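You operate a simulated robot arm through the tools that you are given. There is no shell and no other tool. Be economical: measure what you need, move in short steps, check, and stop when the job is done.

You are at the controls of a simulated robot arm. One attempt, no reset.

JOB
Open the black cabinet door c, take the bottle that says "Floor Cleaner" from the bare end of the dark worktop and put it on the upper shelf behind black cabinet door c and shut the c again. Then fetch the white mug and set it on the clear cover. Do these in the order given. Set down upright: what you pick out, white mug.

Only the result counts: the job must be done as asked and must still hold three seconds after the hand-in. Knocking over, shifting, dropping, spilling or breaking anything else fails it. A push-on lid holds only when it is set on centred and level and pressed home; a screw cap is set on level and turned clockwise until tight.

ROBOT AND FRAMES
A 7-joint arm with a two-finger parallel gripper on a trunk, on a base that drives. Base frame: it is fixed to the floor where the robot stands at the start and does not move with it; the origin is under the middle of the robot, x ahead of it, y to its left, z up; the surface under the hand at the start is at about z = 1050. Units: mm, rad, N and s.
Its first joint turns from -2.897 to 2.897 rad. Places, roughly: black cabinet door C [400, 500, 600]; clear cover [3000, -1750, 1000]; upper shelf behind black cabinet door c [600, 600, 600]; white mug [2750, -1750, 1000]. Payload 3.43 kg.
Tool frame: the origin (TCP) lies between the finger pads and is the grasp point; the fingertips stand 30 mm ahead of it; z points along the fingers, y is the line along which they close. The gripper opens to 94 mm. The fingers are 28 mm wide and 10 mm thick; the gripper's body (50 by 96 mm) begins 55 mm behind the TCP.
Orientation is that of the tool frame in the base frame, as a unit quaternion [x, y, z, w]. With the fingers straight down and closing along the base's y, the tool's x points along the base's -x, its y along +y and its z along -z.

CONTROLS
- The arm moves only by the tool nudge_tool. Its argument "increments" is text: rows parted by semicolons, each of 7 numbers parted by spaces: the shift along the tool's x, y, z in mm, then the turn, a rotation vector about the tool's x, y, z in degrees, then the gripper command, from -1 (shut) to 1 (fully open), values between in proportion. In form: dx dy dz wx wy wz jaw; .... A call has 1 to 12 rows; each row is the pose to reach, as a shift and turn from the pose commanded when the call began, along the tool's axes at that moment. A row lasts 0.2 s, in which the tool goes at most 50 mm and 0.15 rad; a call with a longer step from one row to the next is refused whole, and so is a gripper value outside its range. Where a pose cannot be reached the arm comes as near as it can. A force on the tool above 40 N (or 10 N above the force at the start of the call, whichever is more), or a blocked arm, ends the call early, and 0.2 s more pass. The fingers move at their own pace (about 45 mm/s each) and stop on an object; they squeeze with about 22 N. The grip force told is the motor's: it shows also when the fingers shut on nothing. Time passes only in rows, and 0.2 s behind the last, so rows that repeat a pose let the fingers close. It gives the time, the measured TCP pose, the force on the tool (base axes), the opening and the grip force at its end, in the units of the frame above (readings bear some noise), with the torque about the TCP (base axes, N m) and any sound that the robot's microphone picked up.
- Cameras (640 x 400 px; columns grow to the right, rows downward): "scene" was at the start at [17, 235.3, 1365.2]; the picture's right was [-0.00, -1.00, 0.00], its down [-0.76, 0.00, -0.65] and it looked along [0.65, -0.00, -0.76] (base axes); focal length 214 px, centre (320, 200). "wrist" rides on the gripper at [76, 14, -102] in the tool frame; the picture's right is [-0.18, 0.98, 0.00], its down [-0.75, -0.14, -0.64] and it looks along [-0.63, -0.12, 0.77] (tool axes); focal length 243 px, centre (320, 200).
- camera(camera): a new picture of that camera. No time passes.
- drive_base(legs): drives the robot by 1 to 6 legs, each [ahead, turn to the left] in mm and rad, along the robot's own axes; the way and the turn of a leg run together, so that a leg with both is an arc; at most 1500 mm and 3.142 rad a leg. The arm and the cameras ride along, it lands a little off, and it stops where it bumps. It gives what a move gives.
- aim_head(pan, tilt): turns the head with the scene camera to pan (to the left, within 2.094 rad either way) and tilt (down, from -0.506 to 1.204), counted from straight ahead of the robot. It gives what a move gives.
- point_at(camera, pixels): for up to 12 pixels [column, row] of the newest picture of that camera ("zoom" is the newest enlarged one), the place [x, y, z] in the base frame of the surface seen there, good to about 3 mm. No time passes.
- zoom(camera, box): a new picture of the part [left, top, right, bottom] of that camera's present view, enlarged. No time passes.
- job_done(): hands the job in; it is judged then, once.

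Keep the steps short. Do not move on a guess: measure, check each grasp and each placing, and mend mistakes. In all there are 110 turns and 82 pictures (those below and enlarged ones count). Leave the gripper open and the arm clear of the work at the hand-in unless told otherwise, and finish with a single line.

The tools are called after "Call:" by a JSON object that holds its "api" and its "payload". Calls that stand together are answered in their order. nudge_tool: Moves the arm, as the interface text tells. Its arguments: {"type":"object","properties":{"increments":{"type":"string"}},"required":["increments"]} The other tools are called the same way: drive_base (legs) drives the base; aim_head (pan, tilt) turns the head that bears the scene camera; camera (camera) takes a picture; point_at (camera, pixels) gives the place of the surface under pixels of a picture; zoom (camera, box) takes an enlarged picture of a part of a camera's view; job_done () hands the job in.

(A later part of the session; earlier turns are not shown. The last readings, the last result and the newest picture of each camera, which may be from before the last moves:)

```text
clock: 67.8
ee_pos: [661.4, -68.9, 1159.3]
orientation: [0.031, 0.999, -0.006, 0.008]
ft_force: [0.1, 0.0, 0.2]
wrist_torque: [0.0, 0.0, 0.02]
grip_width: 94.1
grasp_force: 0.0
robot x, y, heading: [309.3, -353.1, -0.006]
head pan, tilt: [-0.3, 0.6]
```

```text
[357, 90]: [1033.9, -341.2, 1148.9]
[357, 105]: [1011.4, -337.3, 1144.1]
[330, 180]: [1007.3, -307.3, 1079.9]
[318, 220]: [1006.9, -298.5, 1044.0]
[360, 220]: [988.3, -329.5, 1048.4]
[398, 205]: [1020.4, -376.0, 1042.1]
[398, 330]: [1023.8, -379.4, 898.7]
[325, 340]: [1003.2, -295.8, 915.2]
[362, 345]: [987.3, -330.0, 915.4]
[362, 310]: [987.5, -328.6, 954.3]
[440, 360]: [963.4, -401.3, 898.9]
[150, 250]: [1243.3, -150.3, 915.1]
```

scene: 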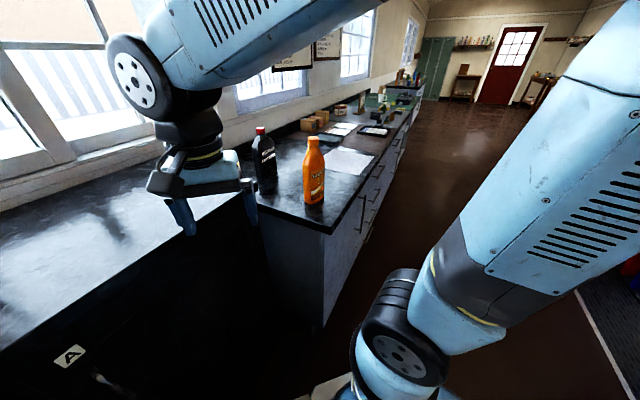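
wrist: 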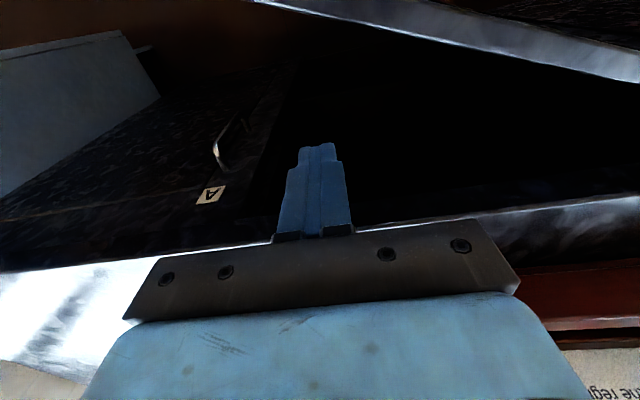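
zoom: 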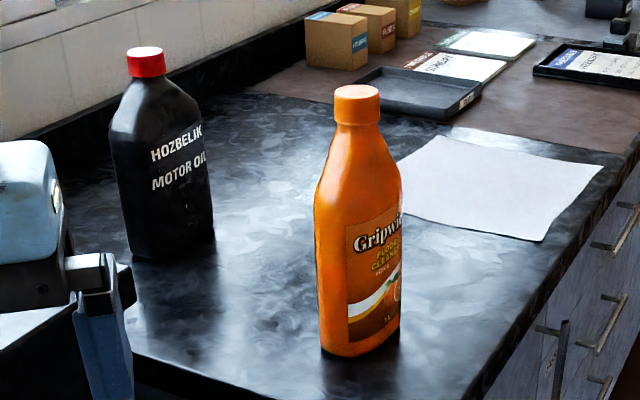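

The cap is round, about 40 mm wide, centred near (1031,-342) with its top at z=1149; the body is tapered and turned. I will hold the bottle by its cap with the hand tilted, so I first go to a pre-grasp pose about 120 mm back from it.

Call:
{"api": "nudge_tool", "payload": {"increments": "-24 -21 -10 0 -4.6 0 1; -48 -43 -20 0 -9.2 0 1; -72 -64 -30 0 -13.8 0 1; -96 -85 -40 0 -18.4 0 1; -120 -107 -40 0 -23 0 1; -144 -128 -40 0 -27.6 0 1; -168 -149 -40 0 -32 0 1; -192 -170 -40 0 -36.6 0 1; -216 -192 -40 0 -41 0 1; -240 -213 -40 0 -46 0 1; -264 -234 -40 0 -50.5 0 1; -288 -255.6 -40 0 -55 0 1"}}

Call:
{"api": "camera", "payload": {"camera": "wrist"}}

Call:
{"api": "camera", "payload": {"camera": "scene"}}

```text
clock: 70.4
ee_pos: [932.4, -341.9, 1210.0]
orientation: [0.025, 0.882, -0.019, 0.47]
ft_force: [-0.3, 0.1, -0.2]
wrist_torque: [0.0, 0.01, 0.0]
grip_width: 94.2
grasp_force: 0.2
robot x, y, heading: [306.5, -355.2, -0.007]
head pan, tilt: [-0.3, 0.6]
```

```text
49 pictures are left
```

wrist: 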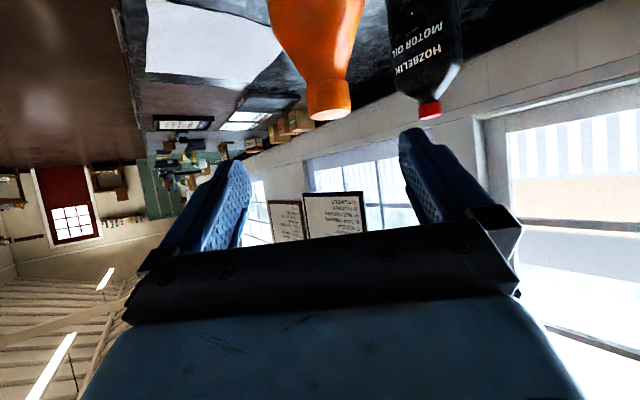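

```text
48 pictures are left
```

scene: 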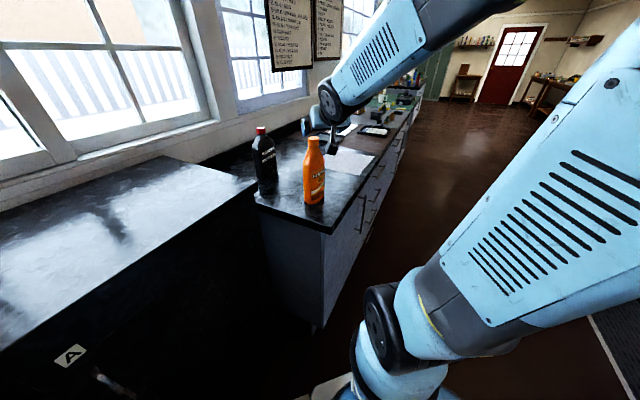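

The cap is in the wrist view at (329,98). I measure it from this side too.

Call:
{"api": "point_at", "payload": {"camera": "wrist", "pixels": [[329, 90], [329, 108], [329, 118], [310, 95], [347, 92], [320, 60], [320, 75], [300, 40], [315, 20]]}}

Call:
{"api": "zoom", "payload": {"camera": "wrist", "box": [250, 0, 410, 125]}}

```text
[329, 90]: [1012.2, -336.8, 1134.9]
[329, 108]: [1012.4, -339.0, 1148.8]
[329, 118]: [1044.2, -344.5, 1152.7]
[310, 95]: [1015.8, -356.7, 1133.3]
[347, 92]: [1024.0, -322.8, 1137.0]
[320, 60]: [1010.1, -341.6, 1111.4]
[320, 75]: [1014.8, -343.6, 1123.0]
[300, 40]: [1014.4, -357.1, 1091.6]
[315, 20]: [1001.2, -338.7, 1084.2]
```

```text
3.20 times, centred on (330, 62) of wrist
```

zoom: 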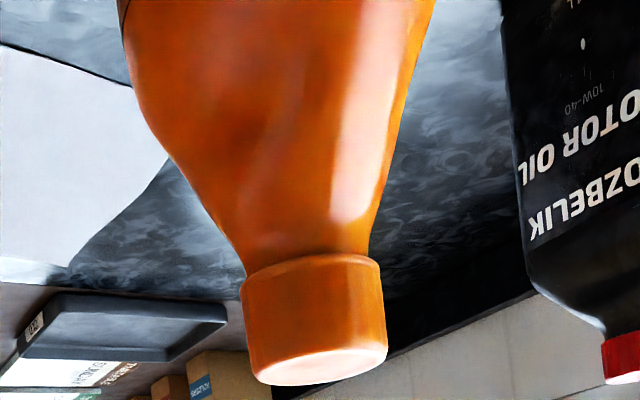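

The cap spans z 1122–1152, centred at (1031,-340). I advance along the tool to it and close.

Call:
{"api": "nudge_tool", "payload": {"increments": "2 4 31 0 0 0 1; 4 8 62 0 0 0 1; 6 8.7 93 0 0 0 1; 6.5 8.7 110 0 0 0 1; 6.5 8.7 122 0 0 0 1; 6.5 8.7 122 0 0 0 -1; 6.5 8.7 122 0 0 0 -1; 6.5 8.7 122 0 0 0 -1; 6.5 8.7 122 0 0 0 -1; 6.5 8.7 122 0 0 0 -1; 6.5 8.7 122 0 0 0 -1"}}

Call:
{"api": "zoom", "payload": {"camera": "scene", "box": [240, 100, 400, 225]}}

```text
clock: 72.8
ee_pos: [1030.1, -340.4, 1134.5]
orientation: [0.025, 0.882, -0.019, 0.47]
ft_force: [-0.9, -0.4, 0.1]
wrist_torque: [-0.01, -0.02, -0.02]
grip_width: 0.1
grasp_force: 21.8
robot x, y, heading: [310.4, -352.2, -0.003]
head pan, tilt: [-0.3, 0.6]
```

```text
3.20 times, centred on (320, 162) of scene
```

zoom: 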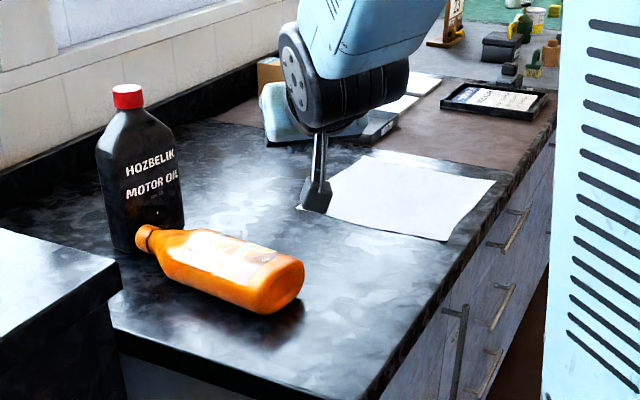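

The bottle toppled, so the fingers shut on nothing. It is the bottle I'm meant to move, so I can mend this by picking it up and setting it upright. I lift the hand away first, then measure where it lies.

Call:
{"api": "nudge_tool", "payload": {"increments": "-10 0 -40 0 0 0 -1; -30 0 -80 0 0 0 -1; -60 0 -120 0 0 0 0; -90 0 -150 0 0 0 1; -110 -30 -180 0 0 0 1"}}

Call:
{"api": "camera", "payload": {"camera": "wrist"}}

Call:
{"api": "zoom", "payload": {"camera": "scene", "box": [250, 120, 350, 220]}}

```text
clock: 74.0
ee_pos: [944.4, -361.0, 1327.0]
orientation: [0.024, 0.883, -0.019, 0.468]
ft_force: [0.5, 0.5, 0.1]
wrist_torque: [-0.02, -0.02, -0.02]
grip_width: 67.4
grasp_force: 0.1
robot x, y, heading: [309.3, -352.8, -0.009]
head pan, tilt: [-0.3, 0.6]
```

```text
45 pictures are left
```

wrist: 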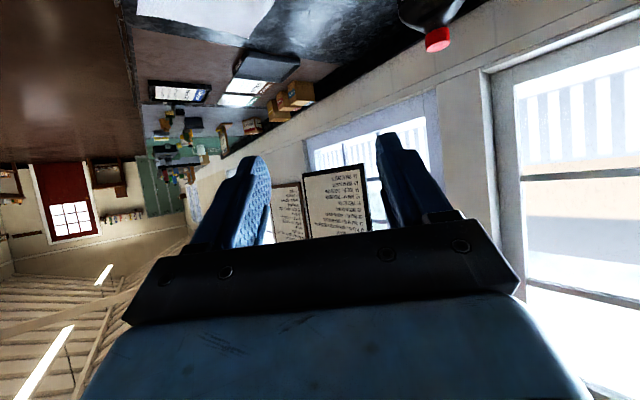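

```text
4.00 times, centred on (300, 170) of scene
```

zoom: 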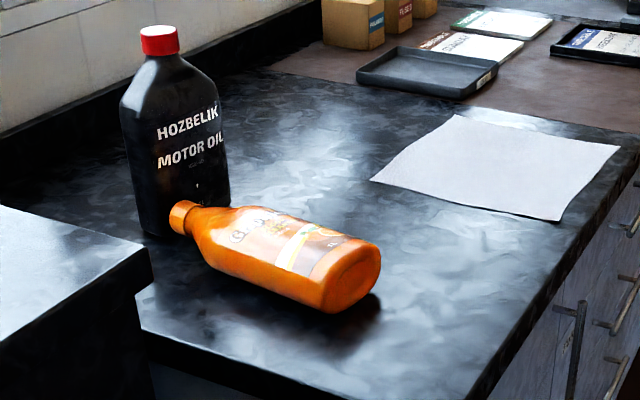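

The motor oil bottle has not moved (its cap is still at scene (260,130)). The fallen bottle lies flat, so I measure it.

Call:
{"api": "point_at", "payload": {"camera": "zoom", "pixels": [[183, 203], [196, 210], [180, 228], [215, 208], [270, 208], [240, 240], [290, 245], [320, 270], [350, 240], [330, 310], [378, 262], [225, 275]]}}

```text
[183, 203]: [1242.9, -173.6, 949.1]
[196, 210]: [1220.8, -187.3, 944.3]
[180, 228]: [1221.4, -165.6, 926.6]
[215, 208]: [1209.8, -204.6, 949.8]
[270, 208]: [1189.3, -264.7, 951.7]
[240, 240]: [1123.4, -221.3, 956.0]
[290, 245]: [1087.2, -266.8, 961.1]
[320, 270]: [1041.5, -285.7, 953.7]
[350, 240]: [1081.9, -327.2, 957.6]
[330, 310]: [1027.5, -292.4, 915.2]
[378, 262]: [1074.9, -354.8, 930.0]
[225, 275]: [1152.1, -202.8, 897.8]
```

The bottle lies flat (81 wide, about 60 thick), base at about (1053,-322), cap at about (1230,-178), its axis at about 38°. I bring the hand over it, turning it straight down first.

Call:
{"api": "nudge_tool", "payload": {"increments": "6 8 20 0 8 0 1; 12 17 43 0 16 0 1; 18 25 67 0 24 0 1; 24 34 90 0 32 0 1; 30 42 114 0 40 0 1; 36 51 137 0 48 0 1; 42 59 164 0 56 0 1"}}

Call:
{"api": "nudge_tool", "payload": {"increments": "0 0 0 0 0 -8 1; 0 0 0 0 0 -16 1; 0 0 0 0 0 -24 1; 0 0 0 0 0 -32 1; 0 0 0 0 0 -40 1; 0 0 0 0 0 -42 1"}}

Call:
{"api": "camera", "payload": {"camera": "wrist"}}

```text
clock: 75.6
ee_pos: [1058.7, -313.2, 1198.6]
orientation: [0.031, 1.0, -0.006, 0.0]
ft_force: [-1.4, -0.3, 0.3]
wrist_torque: [-0.02, -0.01, -0.01]
grip_width: 93.9
grasp_force: 0.0
robot x, y, heading: [308.8, -353.6, -0.008]
head pan, tilt: [-0.3, 0.6]
```

```text
clock: 77.0
ee_pos: [1058.0, -311.3, 1200.9]
orientation: [-0.33, 0.944, -0.005, -0.002]
ft_force: [0.1, 0.0, -0.9]
wrist_torque: [-0.03, 0.01, -0.01]
grip_width: 94.0
grasp_force: 0.0
robot x, y, heading: [309.8, -353.0, 0.0]
head pan, tilt: [-0.3, 0.6]
```

```text
43 pictures are left
```

wrist: 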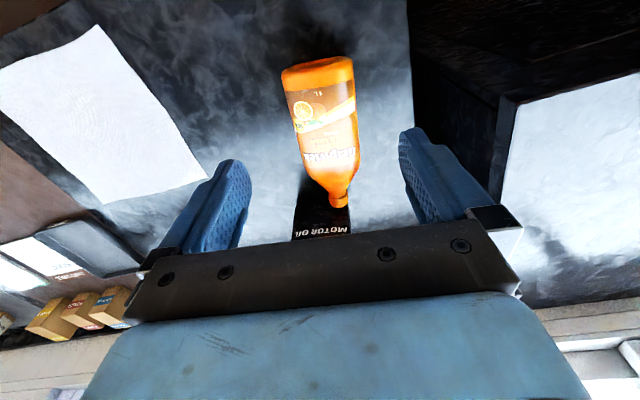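

A clear view now: base at (318,70), cap at (338,200). I measure the side edges, cap and base.

Call:
{"api": "zoom", "payload": {"camera": "wrist", "box": [240, 40, 400, 140]}}

Call:
{"api": "point_at", "payload": {"camera": "wrist", "pixels": [[286, 75], [318, 68], [352, 68], [288, 100], [322, 100], [354, 100], [295, 130], [325, 130], [356, 130], [300, 152], [356, 150], [338, 198]]}}

```text
4.00 times, centred on (320, 90) of wrist
```

zoom: 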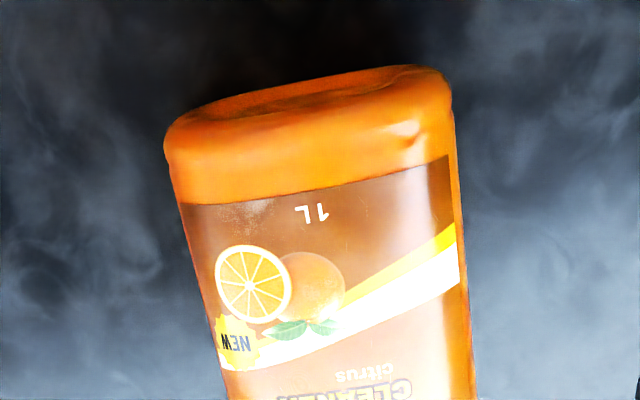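

```text
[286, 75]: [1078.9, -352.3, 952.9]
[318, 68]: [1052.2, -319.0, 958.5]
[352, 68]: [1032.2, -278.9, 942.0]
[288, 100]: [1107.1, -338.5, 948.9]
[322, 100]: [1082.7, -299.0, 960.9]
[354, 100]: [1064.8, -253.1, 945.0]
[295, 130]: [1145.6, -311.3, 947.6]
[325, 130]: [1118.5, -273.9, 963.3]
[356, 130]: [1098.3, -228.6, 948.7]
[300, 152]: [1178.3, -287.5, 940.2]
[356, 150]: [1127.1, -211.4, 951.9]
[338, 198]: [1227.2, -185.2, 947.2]
```

The body is about 89 mm wide, too tight for the 94 mm jaw, so I'll take the bottle by its 40 mm cap from above and let it hang upright as I lift. That is near the limit of my reach, so I first drive 120 mm ahead; the hand is at z=1200 and clears everything.

Call:
{"api": "drive_base", "payload": {"legs": [[120, 0]]}}

Call:
{"api": "zoom", "payload": {"camera": "wrist", "box": [240, 60, 440, 240]}}

```text
clock: 78.3
ee_pos: [1175.2, -311.9, 1199.0]
orientation: [-0.329, 0.944, -0.004, -0.002]
ft_force: [0.3, 0.6, 0.8]
wrist_torque: [0.05, 0.0, -0.04]
grip_width: 94.2
grasp_force: 0.0
robot x, y, heading: [427.0, -354.8, -0.005]
head pan, tilt: [-0.3, 0.6]
```

```text
2.22 times, centred on (340, 150) of wrist
```

zoom: 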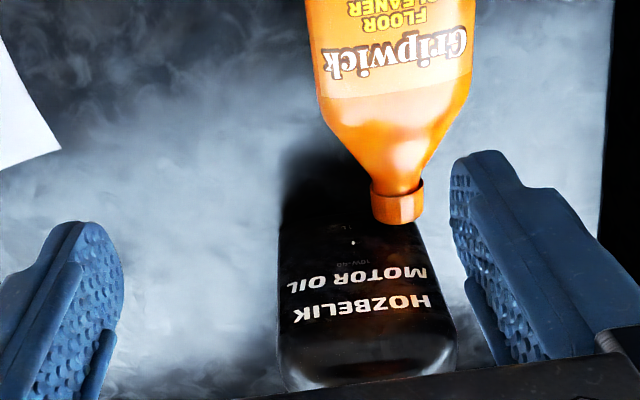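

I measure the cap, the neck and the base of the oil bottle in this picture.

Call:
{"api": "point_at", "payload": {"camera": "zoom", "pixels": [[374, 185], [398, 190], [421, 183], [376, 212], [398, 220], [420, 212], [350, 150], [440, 140], [395, 150], [350, 240], [300, 225], [425, 250]]}}

```text
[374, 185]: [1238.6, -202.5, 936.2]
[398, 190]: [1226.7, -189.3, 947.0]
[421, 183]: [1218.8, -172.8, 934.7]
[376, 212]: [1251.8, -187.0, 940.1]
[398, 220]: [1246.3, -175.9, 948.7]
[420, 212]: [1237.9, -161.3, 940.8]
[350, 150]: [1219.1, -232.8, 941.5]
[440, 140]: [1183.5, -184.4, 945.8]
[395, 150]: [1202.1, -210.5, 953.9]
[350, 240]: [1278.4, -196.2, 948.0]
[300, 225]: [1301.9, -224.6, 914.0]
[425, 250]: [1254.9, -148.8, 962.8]
```

The cap's centre is (1237,-181), about 15 mm short of the oil bottle's face. I'll lean the hand back 20° from vertical so the wrist keeps clear of the oil bottle, and stop above the cap first.

Call:
{"api": "nudge_tool", "payload": {"increments": "-25 13 20 0 -5 0 0.6; -50 26 40 0 -10 0 0.6; -75 39 60 0 -15 0 0.6; -100 52 80 0 -20 0 0.6; -123.5 64 109 0 -20 0 0.6; -123.5 64 109 0 -20 0 0.6"}}

Call:
{"api": "camera", "payload": {"camera": "wrist"}}

Call:
{"api": "zoom", "payload": {"camera": "scene", "box": [220, 80, 380, 220]}}

```text
clock: 79.7
ee_pos: [1234.6, -184.3, 1090.2]
orientation: [-0.326, 0.93, 0.052, 0.162]
ft_force: [-0.1, -0.1, -0.3]
wrist_torque: [0.03, 0.02, 0.04]
grip_width: 75.3
grasp_force: 0.0
robot x, y, heading: [426.8, -355.6, -0.003]
head pan, tilt: [-0.3, 0.6]
```

```text
40 pictures are left
```

wrist: 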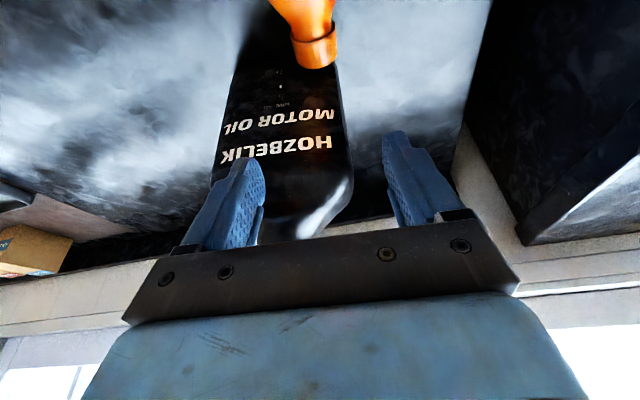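

```text
2.86 times, centred on (300, 150) of scene
```

zoom: 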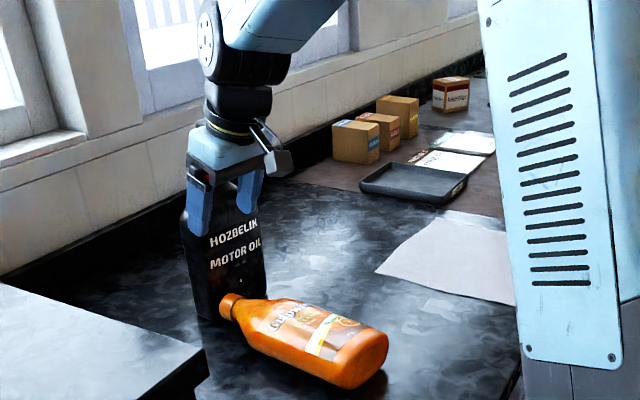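

All clear so far, with no contact force. I descend straight down 153 mm and close on the cap.

Call:
{"api": "nudge_tool", "payload": {"increments": "13 0 28 0 0 0 0.6; 26 0 57 0 0 0 0.6; 38 0 85 0 0 0 0.6; 47 0 114 0 0 0 0.6; 55 0 142.5 0 0 0 0.6; 55 0 142.5 0 0 0 0.6; 55 0 142.5 0 0 0 -1; 55 0 142.5 0 0 0 -1; 55 0 142.5 0 0 0 -1; 55 0 142.5 0 0 0 -1; 55 0 142.5 0 0 0 -1"}}

Call:
{"api": "zoom", "payload": {"camera": "scene", "box": [220, 80, 380, 220]}}

```text
clock: 82.1
ee_pos: [1229.6, -188.7, 938.0]
orientation: [-0.325, 0.93, 0.053, 0.163]
ft_force: [3.1, 6.1, 12.1]
wrist_torque: [0.04, 0.08, -0.23]
grip_width: 40.3
grasp_force: 21.8
robot x, y, heading: [427.8, -350.4, -0.009]
head pan, tilt: [-0.3, 0.6]
```

```text
2.86 times, centred on (300, 150) of scene
```

zoom: 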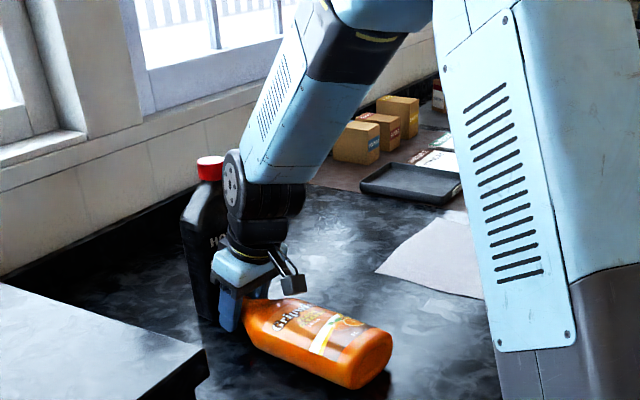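

The cap is held (width 40.3). I lift along an arc back toward the bottle's base, so it swings up to hang upright, pitching the hand as well.

Call:
{"api": "nudge_tool", "payload": {"increments": "-11 0 -40.6 0 -4 0 -1; -14.6 0 -80 0 -8 0 -1; -11.5 0 -119 0 -12 0 -1; -1.5 0 -159 0 -16 0 -1; 13.6 0 -196.6 0 -20 0 -1; 36 0 -229 0 -24 0 -1; 63.5 0 -258 0 -28 0 -1; 95 0 -282.6 0 -32 0 -1; 129 0 -302.6 0 -36 0 -1; 129 0 -302.6 0 -36 0 -1"}}

Call:
{"api": "zoom", "payload": {"camera": "scene", "box": [200, 60, 400, 240]}}

```text
clock: 84.3
ee_pos: [1054.5, -329.5, 1177.9]
orientation: [-0.293, 0.835, 0.15, 0.442]
ft_force: [-0.2, 0.4, -10.1]
wrist_torque: [0.04, -0.07, 0.01]
grip_width: 38.9
grasp_force: 21.9
robot x, y, heading: [427.7, -355.2, -0.006]
head pan, tilt: [-0.3, 0.6]
```

```text
2.22 times, centred on (300, 150) of scene
```

zoom: 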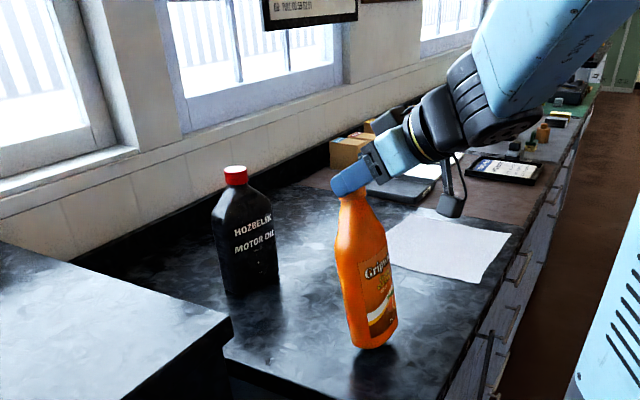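

It worked: the bottle hangs upright (about 10 N), and the oil bottle stands untouched. I lift 50 mm more and turn the hand about the vertical to point straight ahead of the robot.

Call:
{"api": "nudge_tool", "payload": {"increments": "-20 0 -14 0 0 0 -1; -41 0 -28 6.4 0 4.4 -1; -41 0 -28 12.8 0 8.8 -1; -41 0 -28 19 0 13 -1; -41 0 -28 25.4 0 17.4 -1; -41 0 -28 31.8 0 21.8 -1; -41 0 -28 31.8 0 21.8 -1"}}

Call:
{"api": "camera", "payload": {"camera": "wrist"}}

```text
clock: 85.9
ee_pos: [1054.8, -326.1, 1227.1]
orientation: [0.0, 0.883, -0.004, 0.469]
ft_force: [0.7, -0.7, -10.1]
wrist_torque: [-0.02, -0.07, 0.03]
grip_width: 38.7
grasp_force: 21.9
robot x, y, heading: [428.1, -356.3, -0.003]
head pan, tilt: [-0.3, 0.6]
```

```text
36 pictures are left
```

wrist: 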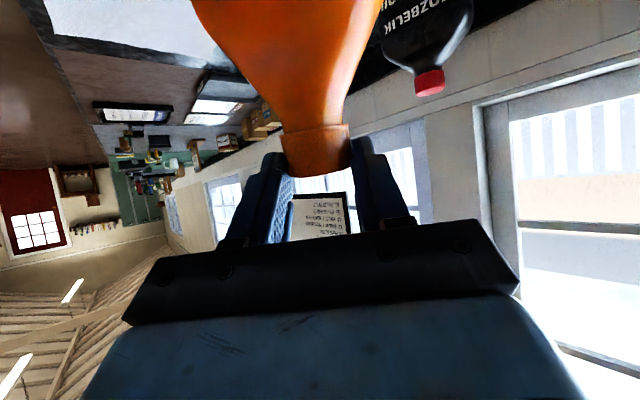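

Hand pointing straight ahead, bottle secure. I back away 650 mm and turn to face the cabinet.

Call:
{"api": "drive_base", "payload": {"legs": [[-650, 0], [0, 0.787]]}}

Call:
{"api": "aim_head", "payload": {"pan": -0.2, "tilt": 0.7}}

Call:
{"api": "camera", "payload": {"camera": "scene"}}

```text
clock: 91.5
ee_pos: [249.9, 58.5, 1226.3]
orientation: [-0.288, 0.836, 0.15, 0.443]
ft_force: [-0.8, -0.4, 0.4]
wrist_torque: [0.02, 0.04, 0.02]
grip_width: 0.0
grasp_force: 22.5
robot x, y, heading: [-205.6, -379.6, 0.681]
head pan, tilt: [-0.3, 0.6]
stopped in leg 2: the robot was blocked; the commanded pose is now the measured one
```

```text
clock: 92.2
ee_pos: [250.1, 58.0, 1227.9]
orientation: [-0.288, 0.836, 0.149, 0.444]
ft_force: [0.2, 0.0, 0.5]
wrist_torque: [0.01, 0.03, 0.0]
grip_width: 0.1
grasp_force: 22.0
robot x, y, heading: [-205.2, -383.0, 0.681]
head pan, tilt: [-0.201, 0.7]
```

```text
35 pictures are left
```

scene: 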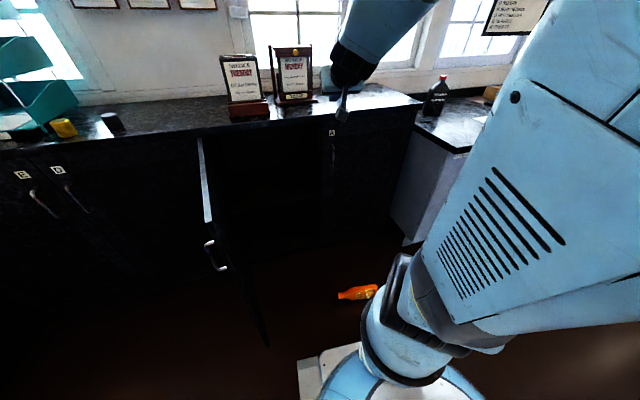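

The bottle slipped from the fingers and now lies on the floor at about (358,292), and the turn was blocked. I measure the bottle, and my own shoulder joint, to see whether I can reach the floor.

Call:
{"api": "point_at", "payload": {"camera": "scene", "pixels": [[342, 295], [358, 292], [374, 288], [398, 265], [395, 300], [400, 340], [410, 370], [340, 370], [306, 362], [400, 395], [320, 330], [430, 250]]}}

Call:
{"api": "zoom", "payload": {"camera": "scene", "box": [290, 230, 450, 400]}}

```text
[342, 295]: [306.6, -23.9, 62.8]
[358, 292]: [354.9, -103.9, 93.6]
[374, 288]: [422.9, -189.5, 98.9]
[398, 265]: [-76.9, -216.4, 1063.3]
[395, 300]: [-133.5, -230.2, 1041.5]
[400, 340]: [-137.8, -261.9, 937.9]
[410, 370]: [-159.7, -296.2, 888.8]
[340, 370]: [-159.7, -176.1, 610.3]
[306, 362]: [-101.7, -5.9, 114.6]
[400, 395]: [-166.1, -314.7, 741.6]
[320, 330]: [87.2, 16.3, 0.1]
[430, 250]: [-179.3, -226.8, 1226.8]
```

```text
2.35 times, centred on (370, 315) of scene
```

zoom: 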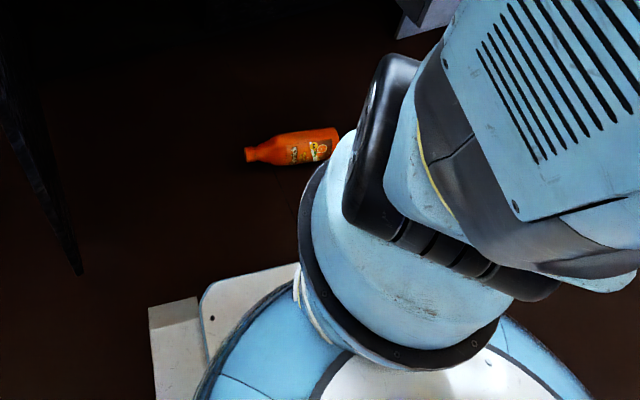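

The bottle lies on its narrow side on the floor, cap near (306,-24). This arm seems long enough to reach the floor. First I look at what blocked the turn, on the robot's left and rear.

Call:
{"api": "aim_head", "payload": {"pan": 1.8, "tilt": 0.9}}

Call:
{"api": "camera", "payload": {"camera": "scene"}}

```text
clock: 94.1
ee_pos: [251.0, 58.8, 1227.6]
orientation: [-0.289, 0.835, 0.15, 0.443]
ft_force: [0.3, -0.6, 0.4]
wrist_torque: [0.04, 0.01, 0.02]
grip_width: 0.0
grasp_force: 22.0
robot x, y, heading: [-205.8, -383.1, 0.681]
head pan, tilt: [1.799, 0.901]
```

```text
33 pictures are left
```

scene: 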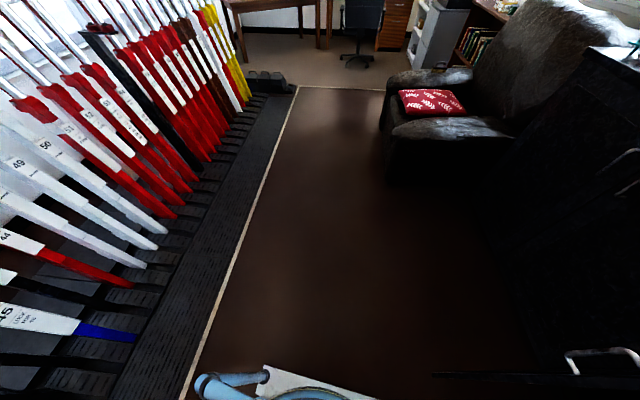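

I measure the blue part near the lever-frame line and the line itself.

Call:
{"api": "point_at", "payload": {"camera": "scene", "pixels": [[205, 380], [250, 378], [215, 395], [190, 380], [300, 380], [440, 374], [600, 355], [230, 250], [270, 370]]}}

```text
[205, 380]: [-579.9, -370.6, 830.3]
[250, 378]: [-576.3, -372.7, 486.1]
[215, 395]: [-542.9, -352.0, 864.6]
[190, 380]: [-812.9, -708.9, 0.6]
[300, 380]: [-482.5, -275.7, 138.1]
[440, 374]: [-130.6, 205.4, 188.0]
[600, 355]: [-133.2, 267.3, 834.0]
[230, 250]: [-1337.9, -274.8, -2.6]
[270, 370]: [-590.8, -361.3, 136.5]
```

Nothing solid is near; the turn may have been hindered by the falling bottle. I drive around the fallen bottle toward its base side, so that I face along its axis.

Call:
{"api": "drive_base", "payload": {"legs": [[0, -1.056], [865, 0]]}}

```text
clock: 96.8
ee_pos: [428.0, -433.3, 1227.3]
orientation: [0.085, 0.88, -0.048, 0.465]
ft_force: [-0.9, 0.5, -0.7]
wrist_torque: [-0.03, 0.0, -0.01]
grip_width: 0.1
grasp_force: 21.9
robot x, y, heading: [-197.9, -334.3, -0.205]
head pan, tilt: [1.799, 0.901]
stopped in leg 1: the robot was blocked; the commanded pose is now the measured one
```

Blocked again, now turning right. I look to the rear right and straight down at the base's surroundings.

Call:
{"api": "aim_head", "payload": {"pan": -1.3, "tilt": 1.0}}

Call:
{"api": "camera", "payload": {"camera": "scene"}}

Call:
{"api": "aim_head", "payload": {"pan": 0.2, "tilt": 1.1}}

Call:
{"api": "camera", "payload": {"camera": "scene"}}

```text
clock: 99.5
ee_pos: [426.9, -434.0, 1228.0]
orientation: [0.085, 0.88, -0.049, 0.465]
ft_force: [0.4, 0.2, 1.5]
wrist_torque: [-0.03, 0.01, -0.01]
grip_width: 0.0
grasp_force: 22.0
robot x, y, heading: [-198.5, -335.7, -0.207]
head pan, tilt: [-1.3, 1.0]
```

```text
32 pictures are left
```

scene: 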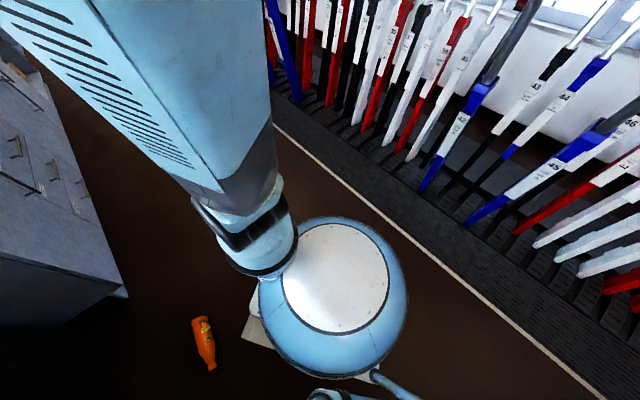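

```text
clock: 101.1
ee_pos: [427.6, -434.1, 1227.0]
orientation: [0.085, 0.879, -0.048, 0.466]
ft_force: [0.0, 0.8, 0.6]
wrist_torque: [0.05, 0.02, 0.0]
grip_width: 0.0
grasp_force: 22.3
robot x, y, heading: [-198.1, -336.2, -0.204]
head pan, tilt: [0.201, 1.1]
```

```text
31 pictures are left
```

scene: 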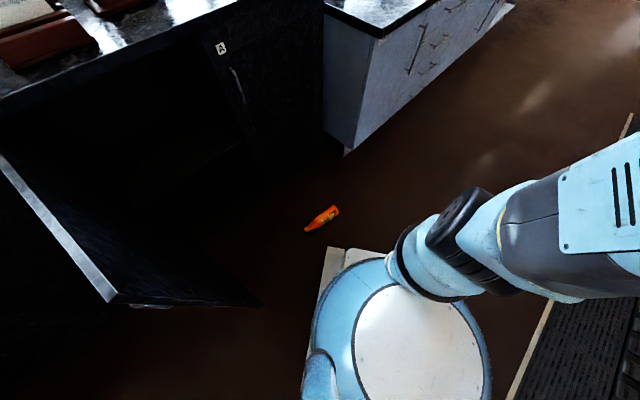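

I measure the door's lower corner, the base plate, and the bottle in this picture.

Call:
{"api": "point_at", "payload": {"camera": "scene", "pixels": [[256, 303], [118, 297], [330, 250], [305, 330], [307, 229], [313, 225], [320, 218], [328, 212], [337, 208], [333, 205], [337, 214], [300, 345]]}}

Call:
{"api": "zoom", "payload": {"camera": "scene", "box": [280, 190, 360, 240]}}

```text
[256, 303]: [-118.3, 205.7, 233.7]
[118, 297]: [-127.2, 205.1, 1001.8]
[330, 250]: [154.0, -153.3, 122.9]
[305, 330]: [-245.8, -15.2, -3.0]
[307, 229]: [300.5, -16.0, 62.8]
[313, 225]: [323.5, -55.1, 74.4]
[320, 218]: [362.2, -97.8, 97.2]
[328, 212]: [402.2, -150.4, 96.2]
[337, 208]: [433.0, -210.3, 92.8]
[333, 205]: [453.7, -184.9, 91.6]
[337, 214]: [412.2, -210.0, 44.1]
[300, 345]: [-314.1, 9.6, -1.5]
```

```text
8.00 times, centred on (320, 215) of scene
```

zoom: 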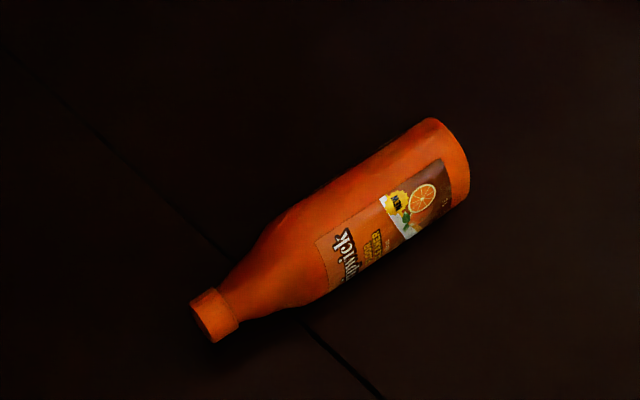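

No obstacle shows near the base. I retry the small remaining turn, then drive around.

Call:
{"api": "drive_base", "payload": {"legs": [[0, -0.223], [400, 0]]}}

```text
clock: 104.5
ee_pos: [758.1, -739.1, 1227.5]
orientation: [0.184, 0.864, -0.1, 0.457]
ft_force: [-0.3, 0.6, 0.0]
wrist_torque: [0.0, -0.03, -0.06]
grip_width: 0.4
grasp_force: 21.5
robot x, y, heading: [168.0, -510.3, -0.428]
head pan, tilt: [0.201, 1.1]
```

That worked; the robot is at (168,-510). I continue to the spot facing along the bottle's axis from its base side.

Call:
{"api": "drive_base", "payload": {"legs": [[0, 0.041], [477, 0], [0, 1.811], [211, 0], [0, 0.779]]}}

Call:
{"api": "aim_head", "payload": {"pan": -0.3, "tilt": 1.1}}

Call:
{"api": "camera", "payload": {"camera": "scene"}}

```text
clock: 110.4
ee_pos: [1168.7, -384.3, 1229.2]
orientation: [-0.2, 0.861, 0.104, 0.456]
ft_force: [0.3, 0.4, -1.3]
wrist_torque: [-0.02, 0.02, 0.05]
grip_width: 0.0
grasp_force: 21.9
robot x, y, heading: [626.8, -726.8, 0.482]
head pan, tilt: [0.201, 1.1]
stopped in leg 3: the robot was blocked; the commanded pose is now the measured one
```

```text
clock: 111.3
ee_pos: [1168.5, -385.1, 1229.2]
orientation: [-0.201, 0.861, 0.105, 0.456]
ft_force: [0.4, -0.2, 0.1]
wrist_torque: [0.04, 0.0, 0.01]
grip_width: 0.0
grasp_force: 21.9
robot x, y, heading: [630.6, -724.4, 0.479]
head pan, tilt: [-0.3, 1.1]
```

```text
29 pictures are left
```

scene: 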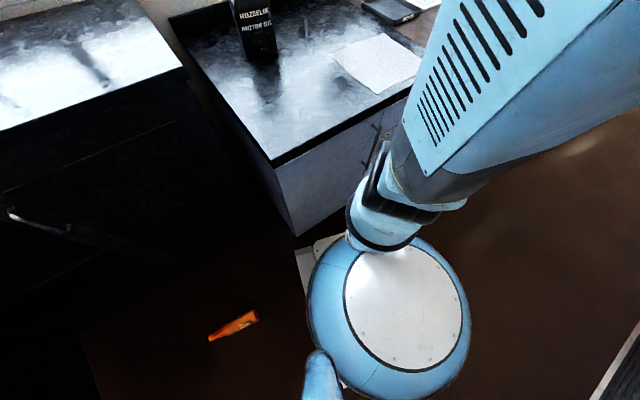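

Blocked again. I measure the clearances around the worktop corner and the base plate.

Call:
{"api": "point_at", "payload": {"camera": "scene", "pixels": [[273, 163], [296, 236], [300, 252], [325, 240], [360, 170], [400, 105], [335, 225], [210, 338], [255, 314], [620, 360], [480, 300], [305, 290]]}}

```text
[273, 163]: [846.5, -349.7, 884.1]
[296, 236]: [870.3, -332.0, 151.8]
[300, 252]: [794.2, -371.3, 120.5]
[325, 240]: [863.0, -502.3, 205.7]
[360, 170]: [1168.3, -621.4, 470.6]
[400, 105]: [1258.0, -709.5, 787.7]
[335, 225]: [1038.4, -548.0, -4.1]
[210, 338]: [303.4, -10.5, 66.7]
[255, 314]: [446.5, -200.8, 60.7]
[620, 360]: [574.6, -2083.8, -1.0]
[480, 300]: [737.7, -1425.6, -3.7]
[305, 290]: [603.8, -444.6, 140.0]
```

The clearances are ample (the worktop's front is at n≈385), so I repeat the turn in smaller pieces.

Call:
{"api": "drive_base", "payload": {"legs": [[0, 0.52], [0, 0.52], [240, 0], [0, 0.34], [0, 0.34]]}}

```text
clock: 114.5
ee_pos: [725.8, -98.6, 1229.2]
orientation: [-0.54, 0.7, 0.284, 0.371]
ft_force: [0.5, -0.6, -0.2]
wrist_torque: [0.0, 0.02, 0.07]
grip_width: 0.0
grasp_force: 22.1
robot x, y, heading: [671.9, -741.7, 1.365]
head pan, tilt: [-0.3, 1.1]
stopped in leg 2: the robot was blocked; the commanded pose is now the measured one
```

It goes about 0.88 rad per call before stalling, so I keep each call's turn below that.

Call:
{"api": "drive_base", "payload": {"legs": [[0, 0.324], [262, 0], [0, 0.35]]}}

```text
clock: 116.5
ee_pos: [511.9, -107.8, 1230.0]
orientation: [0.649, -0.6, -0.342, -0.318]
ft_force: [-0.2, 0.4, 0.4]
wrist_torque: [0.0, 0.0, 0.01]
grip_width: 0.1
grasp_force: 21.6
robot x, y, heading: [674.5, -731.4, 1.711]
head pan, tilt: [-0.3, 1.1]
stopped in leg 2: the robot was blocked; the commanded pose is now the measured one
```

The base corner had met the worktop's drawer front. I change the plan: back off from the worktop and come round to a spot below the bottle, where I can face it with open floor all about.

Call:
{"api": "drive_base", "payload": {"legs": [[-160, 0], [0, 0.916], [528, 0]]}}

```text
clock: 120.3
ee_pos: [124.7, -589.1, 1224.9]
orientation: [0.839, -0.292, -0.437, -0.138]
ft_force: [0.4, 0.3, -1.1]
wrist_torque: [-0.02, 0.04, 0.06]
grip_width: 0.2
grasp_force: 22.2
robot x, y, heading: [728.6, -853.9, 2.558]
head pan, tilt: [-0.3, 1.1]
stopped in leg 2: the robot was blocked; the commanded pose is now the measured one
```

I carry on from here with the remaining turn and drive.

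Call:
{"api": "drive_base", "payload": {"legs": [[0, 0.141], [546, 0], [0, -0.65]]}}

```text
clock: 126.1
ee_pos: [-166.1, -110.2, 1223.8]
orientation: [0.742, -0.49, -0.388, -0.241]
ft_force: [-0.1, -0.2, -1.2]
wrist_torque: [0.03, 0.0, -0.03]
grip_width: 0.1
grasp_force: 21.9
robot x, y, heading: [207.5, -643.9, 2.055]
head pan, tilt: [-0.3, 1.1]
```

Now at (207,-644). I turn toward the bottle, close in a little and look.

Call:
{"api": "drive_base", "payload": {"legs": [[0, -0.78], [85, 0]]}}

Call:
{"api": "aim_head", "payload": {"pan": -0.2, "tilt": 1.05}}

Call:
{"api": "camera", "payload": {"camera": "scene"}}

```text
clock: 129.0
ee_pos: [312.6, 1.4, 1225.2]
orientation: [-0.506, 0.731, 0.27, 0.369]
ft_force: [-0.9, -0.1, -0.3]
wrist_torque: [-0.07, -0.06, -0.07]
grip_width: 0.2
grasp_force: 21.6
robot x, y, heading: [168.1, -627.1, 1.283]
head pan, tilt: [-0.3, 1.1]
stopped in leg 1: the robot was blocked; the commanded pose is now the measured one
```

```text
clock: 129.6
ee_pos: [313.5, 2.1, 1226.6]
orientation: [-0.506, 0.731, 0.27, 0.369]
ft_force: [-0.4, -0.6, 0.6]
wrist_torque: [-0.02, 0.0, 0.01]
grip_width: 0.0
grasp_force: 22.3
robot x, y, heading: [167.3, -633.1, 1.286]
head pan, tilt: [-0.201, 1.051]
```

```text
28 pictures are left
```

scene: 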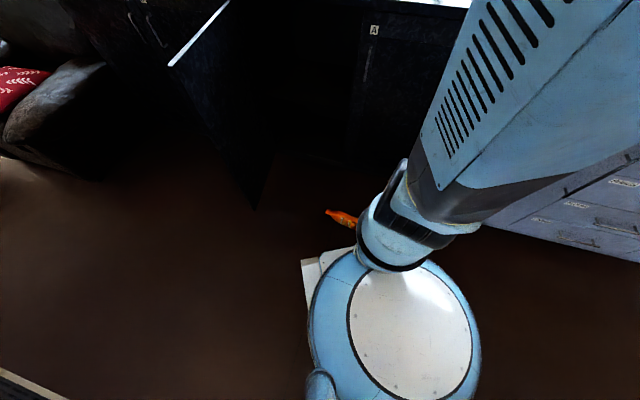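

The bottle is ahead of me. I close in 80 mm.

Call:
{"api": "drive_base", "payload": {"legs": [[80, 0]]}}

Call:
{"api": "zoom", "payload": {"camera": "scene", "box": [300, 170, 400, 250]}}

Call:
{"api": "point_at", "payload": {"camera": "scene", "pixels": [[325, 221], [330, 224], [335, 225], [345, 227], [355, 229]]}}

```text
clock: 130.7
ee_pos: [335.0, 78.2, 1223.4]
orientation: [-0.505, 0.732, 0.27, 0.369]
ft_force: [0.1, 0.9, -0.8]
wrist_torque: [0.0, 0.0, -0.01]
grip_width: 0.1
grasp_force: 22.1
robot x, y, heading: [193.0, -555.2, 1.289]
head pan, tilt: [-0.201, 1.051]
```

```text
5.00 times, centred on (350, 210) of scene
```

zoom: 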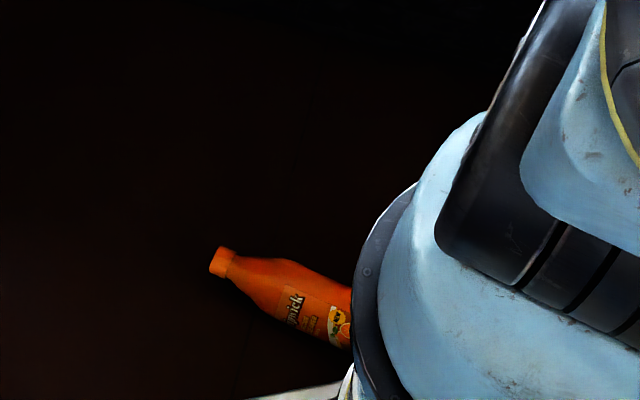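

```text
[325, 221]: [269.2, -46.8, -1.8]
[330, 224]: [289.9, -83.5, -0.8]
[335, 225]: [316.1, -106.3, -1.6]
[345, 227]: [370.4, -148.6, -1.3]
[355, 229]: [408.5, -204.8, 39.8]
```

The bottle has not moved. I bring the hand down in stages, first to z≈800 with the fingers straight down.

Call:
{"api": "nudge_tool", "payload": {"increments": "36 -2.4 16 0 5 0 1; 72 -4.8 32 0 10 0 1; 108 -7 48 0 15 0 1; 144 -9.5 63 0 20 0 1; 179 -12 79 0 25 0 1; 215 -14 95 0 30 0 1; 251 -16.5 111 0 35 0 1; 287 -19 127 0 40 0 1; 323 -21 143 0 45 0 1; 359 -23.6 159 0 50 0 1; 394.7 -26 174.6 0 54.4 0 1"}}

Call:
{"api": "nudge_tool", "payload": {"increments": "0 0 40 0 0 -7.5 0.6; 0 0 80 0 0 -15 0.6; 0 0 120 0 0 -22.5 0.6; 0 0 160 0 0 -30 0.6; 0 0 200 0 0 -37.5 0.6; 0 0 240 0 0 -45 0.6; 0 0 280 0 0 -52.5 0.6; 0 0 320 0 0 -55.4 0.6; 0 0 360 0 0 -55.4 0.6; 0 0 400 0 0 -55.4 0.6; 0 0 440 0 0 -55.4 0.6; 0 0 480 0 0 -55.4 0.6"}}

Call:
{"api": "camera", "payload": {"camera": "wrist"}}

```text
clock: 133.1
ee_pos: [323.0, -9.7, 801.2]
orientation: [-0.573, 0.819, 0.009, -0.007]
ft_force: [0.0, -1.2, -0.1]
wrist_torque: [0.02, -0.01, -0.04]
grip_width: 94.0
grasp_force: 0.0
robot x, y, heading: [191.0, -556.4, 1.285]
head pan, tilt: [-0.201, 1.051]
```

```text
clock: 135.7
ee_pos: [313.5, -5.8, 318.9]
orientation: [0.888, -0.459, -0.011, 0.002]
ft_force: [-0.8, -1.0, 0.1]
wrist_torque: [-0.02, 0.0, 0.02]
grip_width: 75.1
grasp_force: 0.1
robot x, y, heading: [191.4, -555.7, 1.286]
head pan, tilt: [-0.201, 1.051]
```

```text
26 pictures are left
```

wrist: 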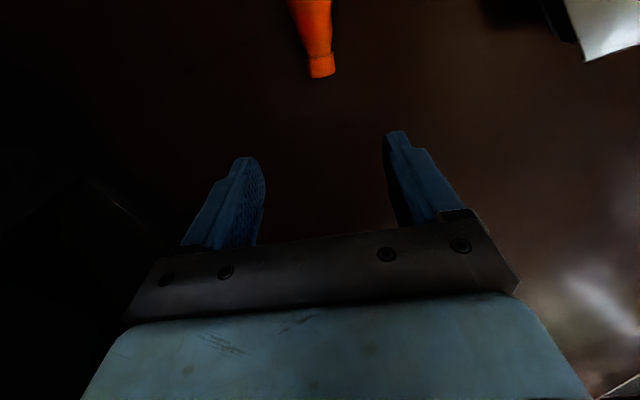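

Floor-level reach works, and the cap shows at (321,65). I measure it.

Call:
{"api": "point_at", "payload": {"camera": "wrist", "pixels": [[310, 58], [321, 56], [332, 56], [312, 75], [322, 74], [333, 72], [318, 40], [312, 10]]}}

```text
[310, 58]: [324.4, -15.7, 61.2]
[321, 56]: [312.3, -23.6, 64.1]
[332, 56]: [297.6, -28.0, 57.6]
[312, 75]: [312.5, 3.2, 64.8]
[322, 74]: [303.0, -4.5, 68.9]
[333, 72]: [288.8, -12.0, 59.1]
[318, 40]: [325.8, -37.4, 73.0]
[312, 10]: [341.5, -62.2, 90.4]
```

The cap's centre is at (306,-13), z≈47. I go straight down over it and close.

Call:
{"api": "nudge_tool", "payload": {"increments": "3 5 40 0 0 0 0.6; 5 10.4 80 0 0 0 0.6; 5 10.4 120 0 0 0 0.6; 5 10.4 160 0 0 0 0.6; 5 10.4 200 0 0 0 0.6; 5 10.4 240 0 0 0 0.6; 5 10.4 269 0 0 0 0.6; 5 10.4 269 0 0 0 -1; 5 10.4 269 0 0 0 -1; 5 10.4 269 0 0 0 -1; 5 10.4 269 0 0 0 -1; 5 10.4 269 0 0 0 -1"}}

```text
clock: 138.3
ee_pos: [301.3, -12.5, 79.0]
orientation: [0.888, -0.459, -0.011, 0.0]
ft_force: [-0.1, 0.1, -0.5]
wrist_torque: [0.42, 0.34, -0.13]
grip_width: 38.9
grasp_force: 21.8
out of reach, approached as far as the arm can: row 7, 8, 9, 10, 11, 12
robot x, y, heading: [185.8, -553.4, 1.284]
head pan, tilt: [-0.201, 1.051]
```

The jaw only holds the cap by its fingertips, since z=79 is as low as I get from this distance. I let go, lift, and drive 45 mm closer for a proper hold.

Call:
{"api": "nudge_tool", "payload": {"increments": "0 0 0 0 0 0 0.6; 0 0 0 0 0 0 0.6; 0 0 -40 0 0 0 0.6; 0 0 -80 0 0 0 0.6; 0 0 -120 0 0 0 0.6"}}

Call:
{"api": "drive_base", "payload": {"legs": [[45, 0]]}}

Call:
{"api": "camera", "payload": {"camera": "wrist"}}

```text
clock: 139.5
ee_pos: [307.1, -12.0, 199.1]
orientation: [0.888, -0.459, -0.011, 0.001]
ft_force: [0.0, -0.8, -0.9]
wrist_torque: [0.0, -0.02, -0.01]
grip_width: 75.1
grasp_force: 0.0
robot x, y, heading: [189.1, -555.8, 1.288]
head pan, tilt: [-0.201, 1.051]
```

```text
clock: 140.5
ee_pos: [317.5, 28.2, 199.8]
orientation: [0.888, -0.46, -0.011, 0.001]
ft_force: [0.0, 0.3, -0.2]
wrist_torque: [-0.04, -0.03, 0.01]
grip_width: 75.2
grasp_force: 0.1
robot x, y, heading: [203.1, -514.6, 1.285]
head pan, tilt: [-0.201, 1.051]
stopped in leg 1: the robot was blocked; the commanded pose is now the measured one
```

```text
25 pictures are left
```

wrist: 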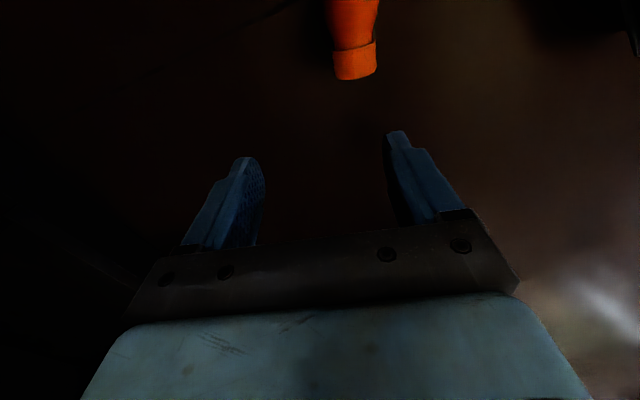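

I measure the cap again, in case the bottle was nudged.

Call:
{"api": "point_at", "payload": {"camera": "wrist", "pixels": [[334, 52], [354, 48], [374, 45], [337, 75], [356, 77], [375, 70], [352, 25], [345, 5]]}}

```text
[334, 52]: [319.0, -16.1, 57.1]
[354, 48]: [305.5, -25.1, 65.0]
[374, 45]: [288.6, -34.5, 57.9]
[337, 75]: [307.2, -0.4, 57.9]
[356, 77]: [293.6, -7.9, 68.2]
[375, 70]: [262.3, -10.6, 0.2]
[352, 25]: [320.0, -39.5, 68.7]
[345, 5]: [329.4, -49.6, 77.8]
```

The cap's centre is now at (299,-16). I lower over it and close.

Call:
{"api": "nudge_tool", "payload": {"increments": "13 20 20 0 0 0 0.6; 26.7 40.4 50 0 0 0 0.6; 26.7 40.4 85 0 0 0 0.6; 26.7 40.4 120 0 0 0 0.6; 26.7 40.4 148 0 0 0 0.6; 26.7 40.4 148 0 0 0 -1; 26.7 40.4 148 0 0 0 -1; 26.7 40.4 148 0 0 0 -1; 26.7 40.4 148 0 0 0 -1; 26.7 40.4 148 0 0 0 -1"}}

```text
clock: 142.7
ee_pos: [300.0, -18.7, 83.8]
orientation: [0.888, -0.459, -0.01, 0.001]
ft_force: [4.2, 2.2, 8.8]
wrist_torque: [0.04, -0.39, 0.43]
grip_width: 37.5
grasp_force: 21.8
out of reach, approached as far as the arm can: row 4, 5, 6, 7, 8, 9, 10
robot x, y, heading: [198.6, -515.9, 1.29]
head pan, tilt: [-0.201, 1.051]
```

The arm cannot go below z≈84 here, too high for the cap. The body, though, lies on edge with its top at z≈95 and only about 62 mm wide, so I can grip that instead. I release, lift and move back along the bottle to look.

Call:
{"api": "nudge_tool", "payload": {"increments": "0 0 0 0 0 0 0.6; 0 0 0 0 0 0 1; 0 0 -45 0 0 0 1; 0 0 -90 0 0 0 1; 0 0 -135 0 0 0 1; 30 -2 -170 0 0 0 1; 60 -5 -170 0 0 0 1; 70 -7 -170 0 0 0 1"}}

Call:
{"api": "camera", "payload": {"camera": "wrist"}}

```text
clock: 144.5
ee_pos: [349.5, -73.8, 249.3]
orientation: [0.888, -0.46, -0.011, 0.001]
ft_force: [-0.5, -0.1, -0.6]
wrist_torque: [0.02, -0.04, 0.0]
grip_width: 93.9
grasp_force: 0.1
robot x, y, heading: [202.0, -515.6, 1.284]
head pan, tilt: [-0.201, 1.051]
```

```text
24 pictures are left
```

wrist: 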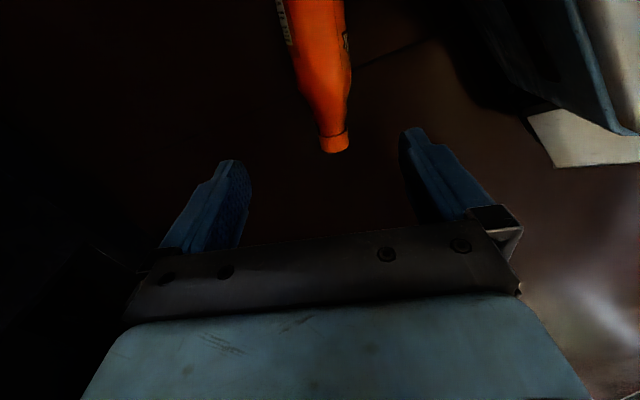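

I measure the body's sides and top in this view.

Call:
{"api": "point_at", "payload": {"camera": "wrist", "pixels": [[290, 40], [318, 40], [343, 40], [296, 65], [322, 65], [348, 65], [300, 85], [325, 85], [350, 85], [310, 10], [334, 145], [322, 112]]}}

```text
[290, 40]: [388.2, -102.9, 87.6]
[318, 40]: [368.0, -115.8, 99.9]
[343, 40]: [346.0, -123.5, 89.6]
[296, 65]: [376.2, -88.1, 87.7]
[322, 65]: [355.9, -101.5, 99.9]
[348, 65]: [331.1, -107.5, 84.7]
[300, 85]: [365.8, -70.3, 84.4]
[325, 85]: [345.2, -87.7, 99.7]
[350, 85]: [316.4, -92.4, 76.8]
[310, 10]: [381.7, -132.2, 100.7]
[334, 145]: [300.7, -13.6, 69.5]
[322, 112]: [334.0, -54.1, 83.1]
```

The body is centred at about (357,-101) with its top at z≈100, parallel to my hand. I lower onto it and close.

Call:
{"api": "nudge_tool", "payload": {"increments": "14 5 35 0 0 0 1; 28 9.4 70 0 0 0 1; 28 9.4 105 0 0 0 1; 28 9.4 140 0 0 0 1; 28 9.4 160 0 0 0 1; 28 9.4 163 0 0 0 -1; 28 9.4 163 0 0 0 -1; 28 9.4 163 0 0 0 -1; 28 9.4 163 0 0 0 -1; 28 9.4 163 0 0 0 -1"}}

```text
clock: 146.7
ee_pos: [354.0, -96.1, 97.6]
orientation: [0.888, -0.459, -0.011, 0.001]
ft_force: [5.8, 2.0, -0.1]
wrist_torque: [0.02, -0.53, 0.46]
grip_width: 58.9
grasp_force: 21.9
out of reach, approached as far as the arm can: row 5, 6, 7, 8, 9, 10
robot x, y, heading: [202.5, -514.2, 1.283]
head pan, tilt: [-0.201, 1.051]
```

Gripped (width 58.9). I lift slowly to z≈450.

Call:
{"api": "nudge_tool", "payload": {"increments": "0 0 -15 0 0 0 -1; 0 0 -40 0 0 0 -1; 0 0 -70 0 0 0 -1; 0 0 -105 0 0 0 -1; 0 0 -140 0 0 0 -1; 0 0 -175 0 0 0 -1; 0 0 -210 0 0 0 -1; 0 0 -245 0 0 0 -1; 0 0 -280 0 0 0 -1; 0 0 -315 0 0 0 -1; 0 0 -340 0 0 0 -1; 0 0 -350 0 0 0 -1"}}

Call:
{"api": "zoom", "payload": {"camera": "scene", "box": [260, 130, 440, 270]}}

```text
clock: 149.3
ee_pos: [362.6, -99.2, 445.9]
orientation: [0.888, -0.46, -0.01, 0.002]
ft_force: [-0.3, -0.6, -0.7]
wrist_torque: [-0.01, 0.0, -0.01]
grip_width: 0.1
grasp_force: 21.9
robot x, y, heading: [196.6, -513.5, 1.281]
head pan, tilt: [-0.201, 1.051]
```

```text
2.86 times, centred on (350, 200) of scene
```

zoom: 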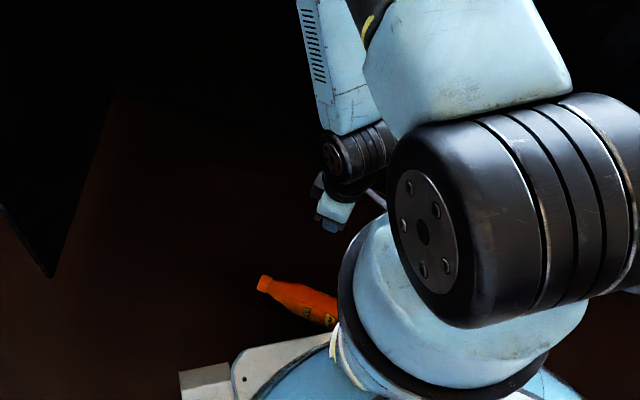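

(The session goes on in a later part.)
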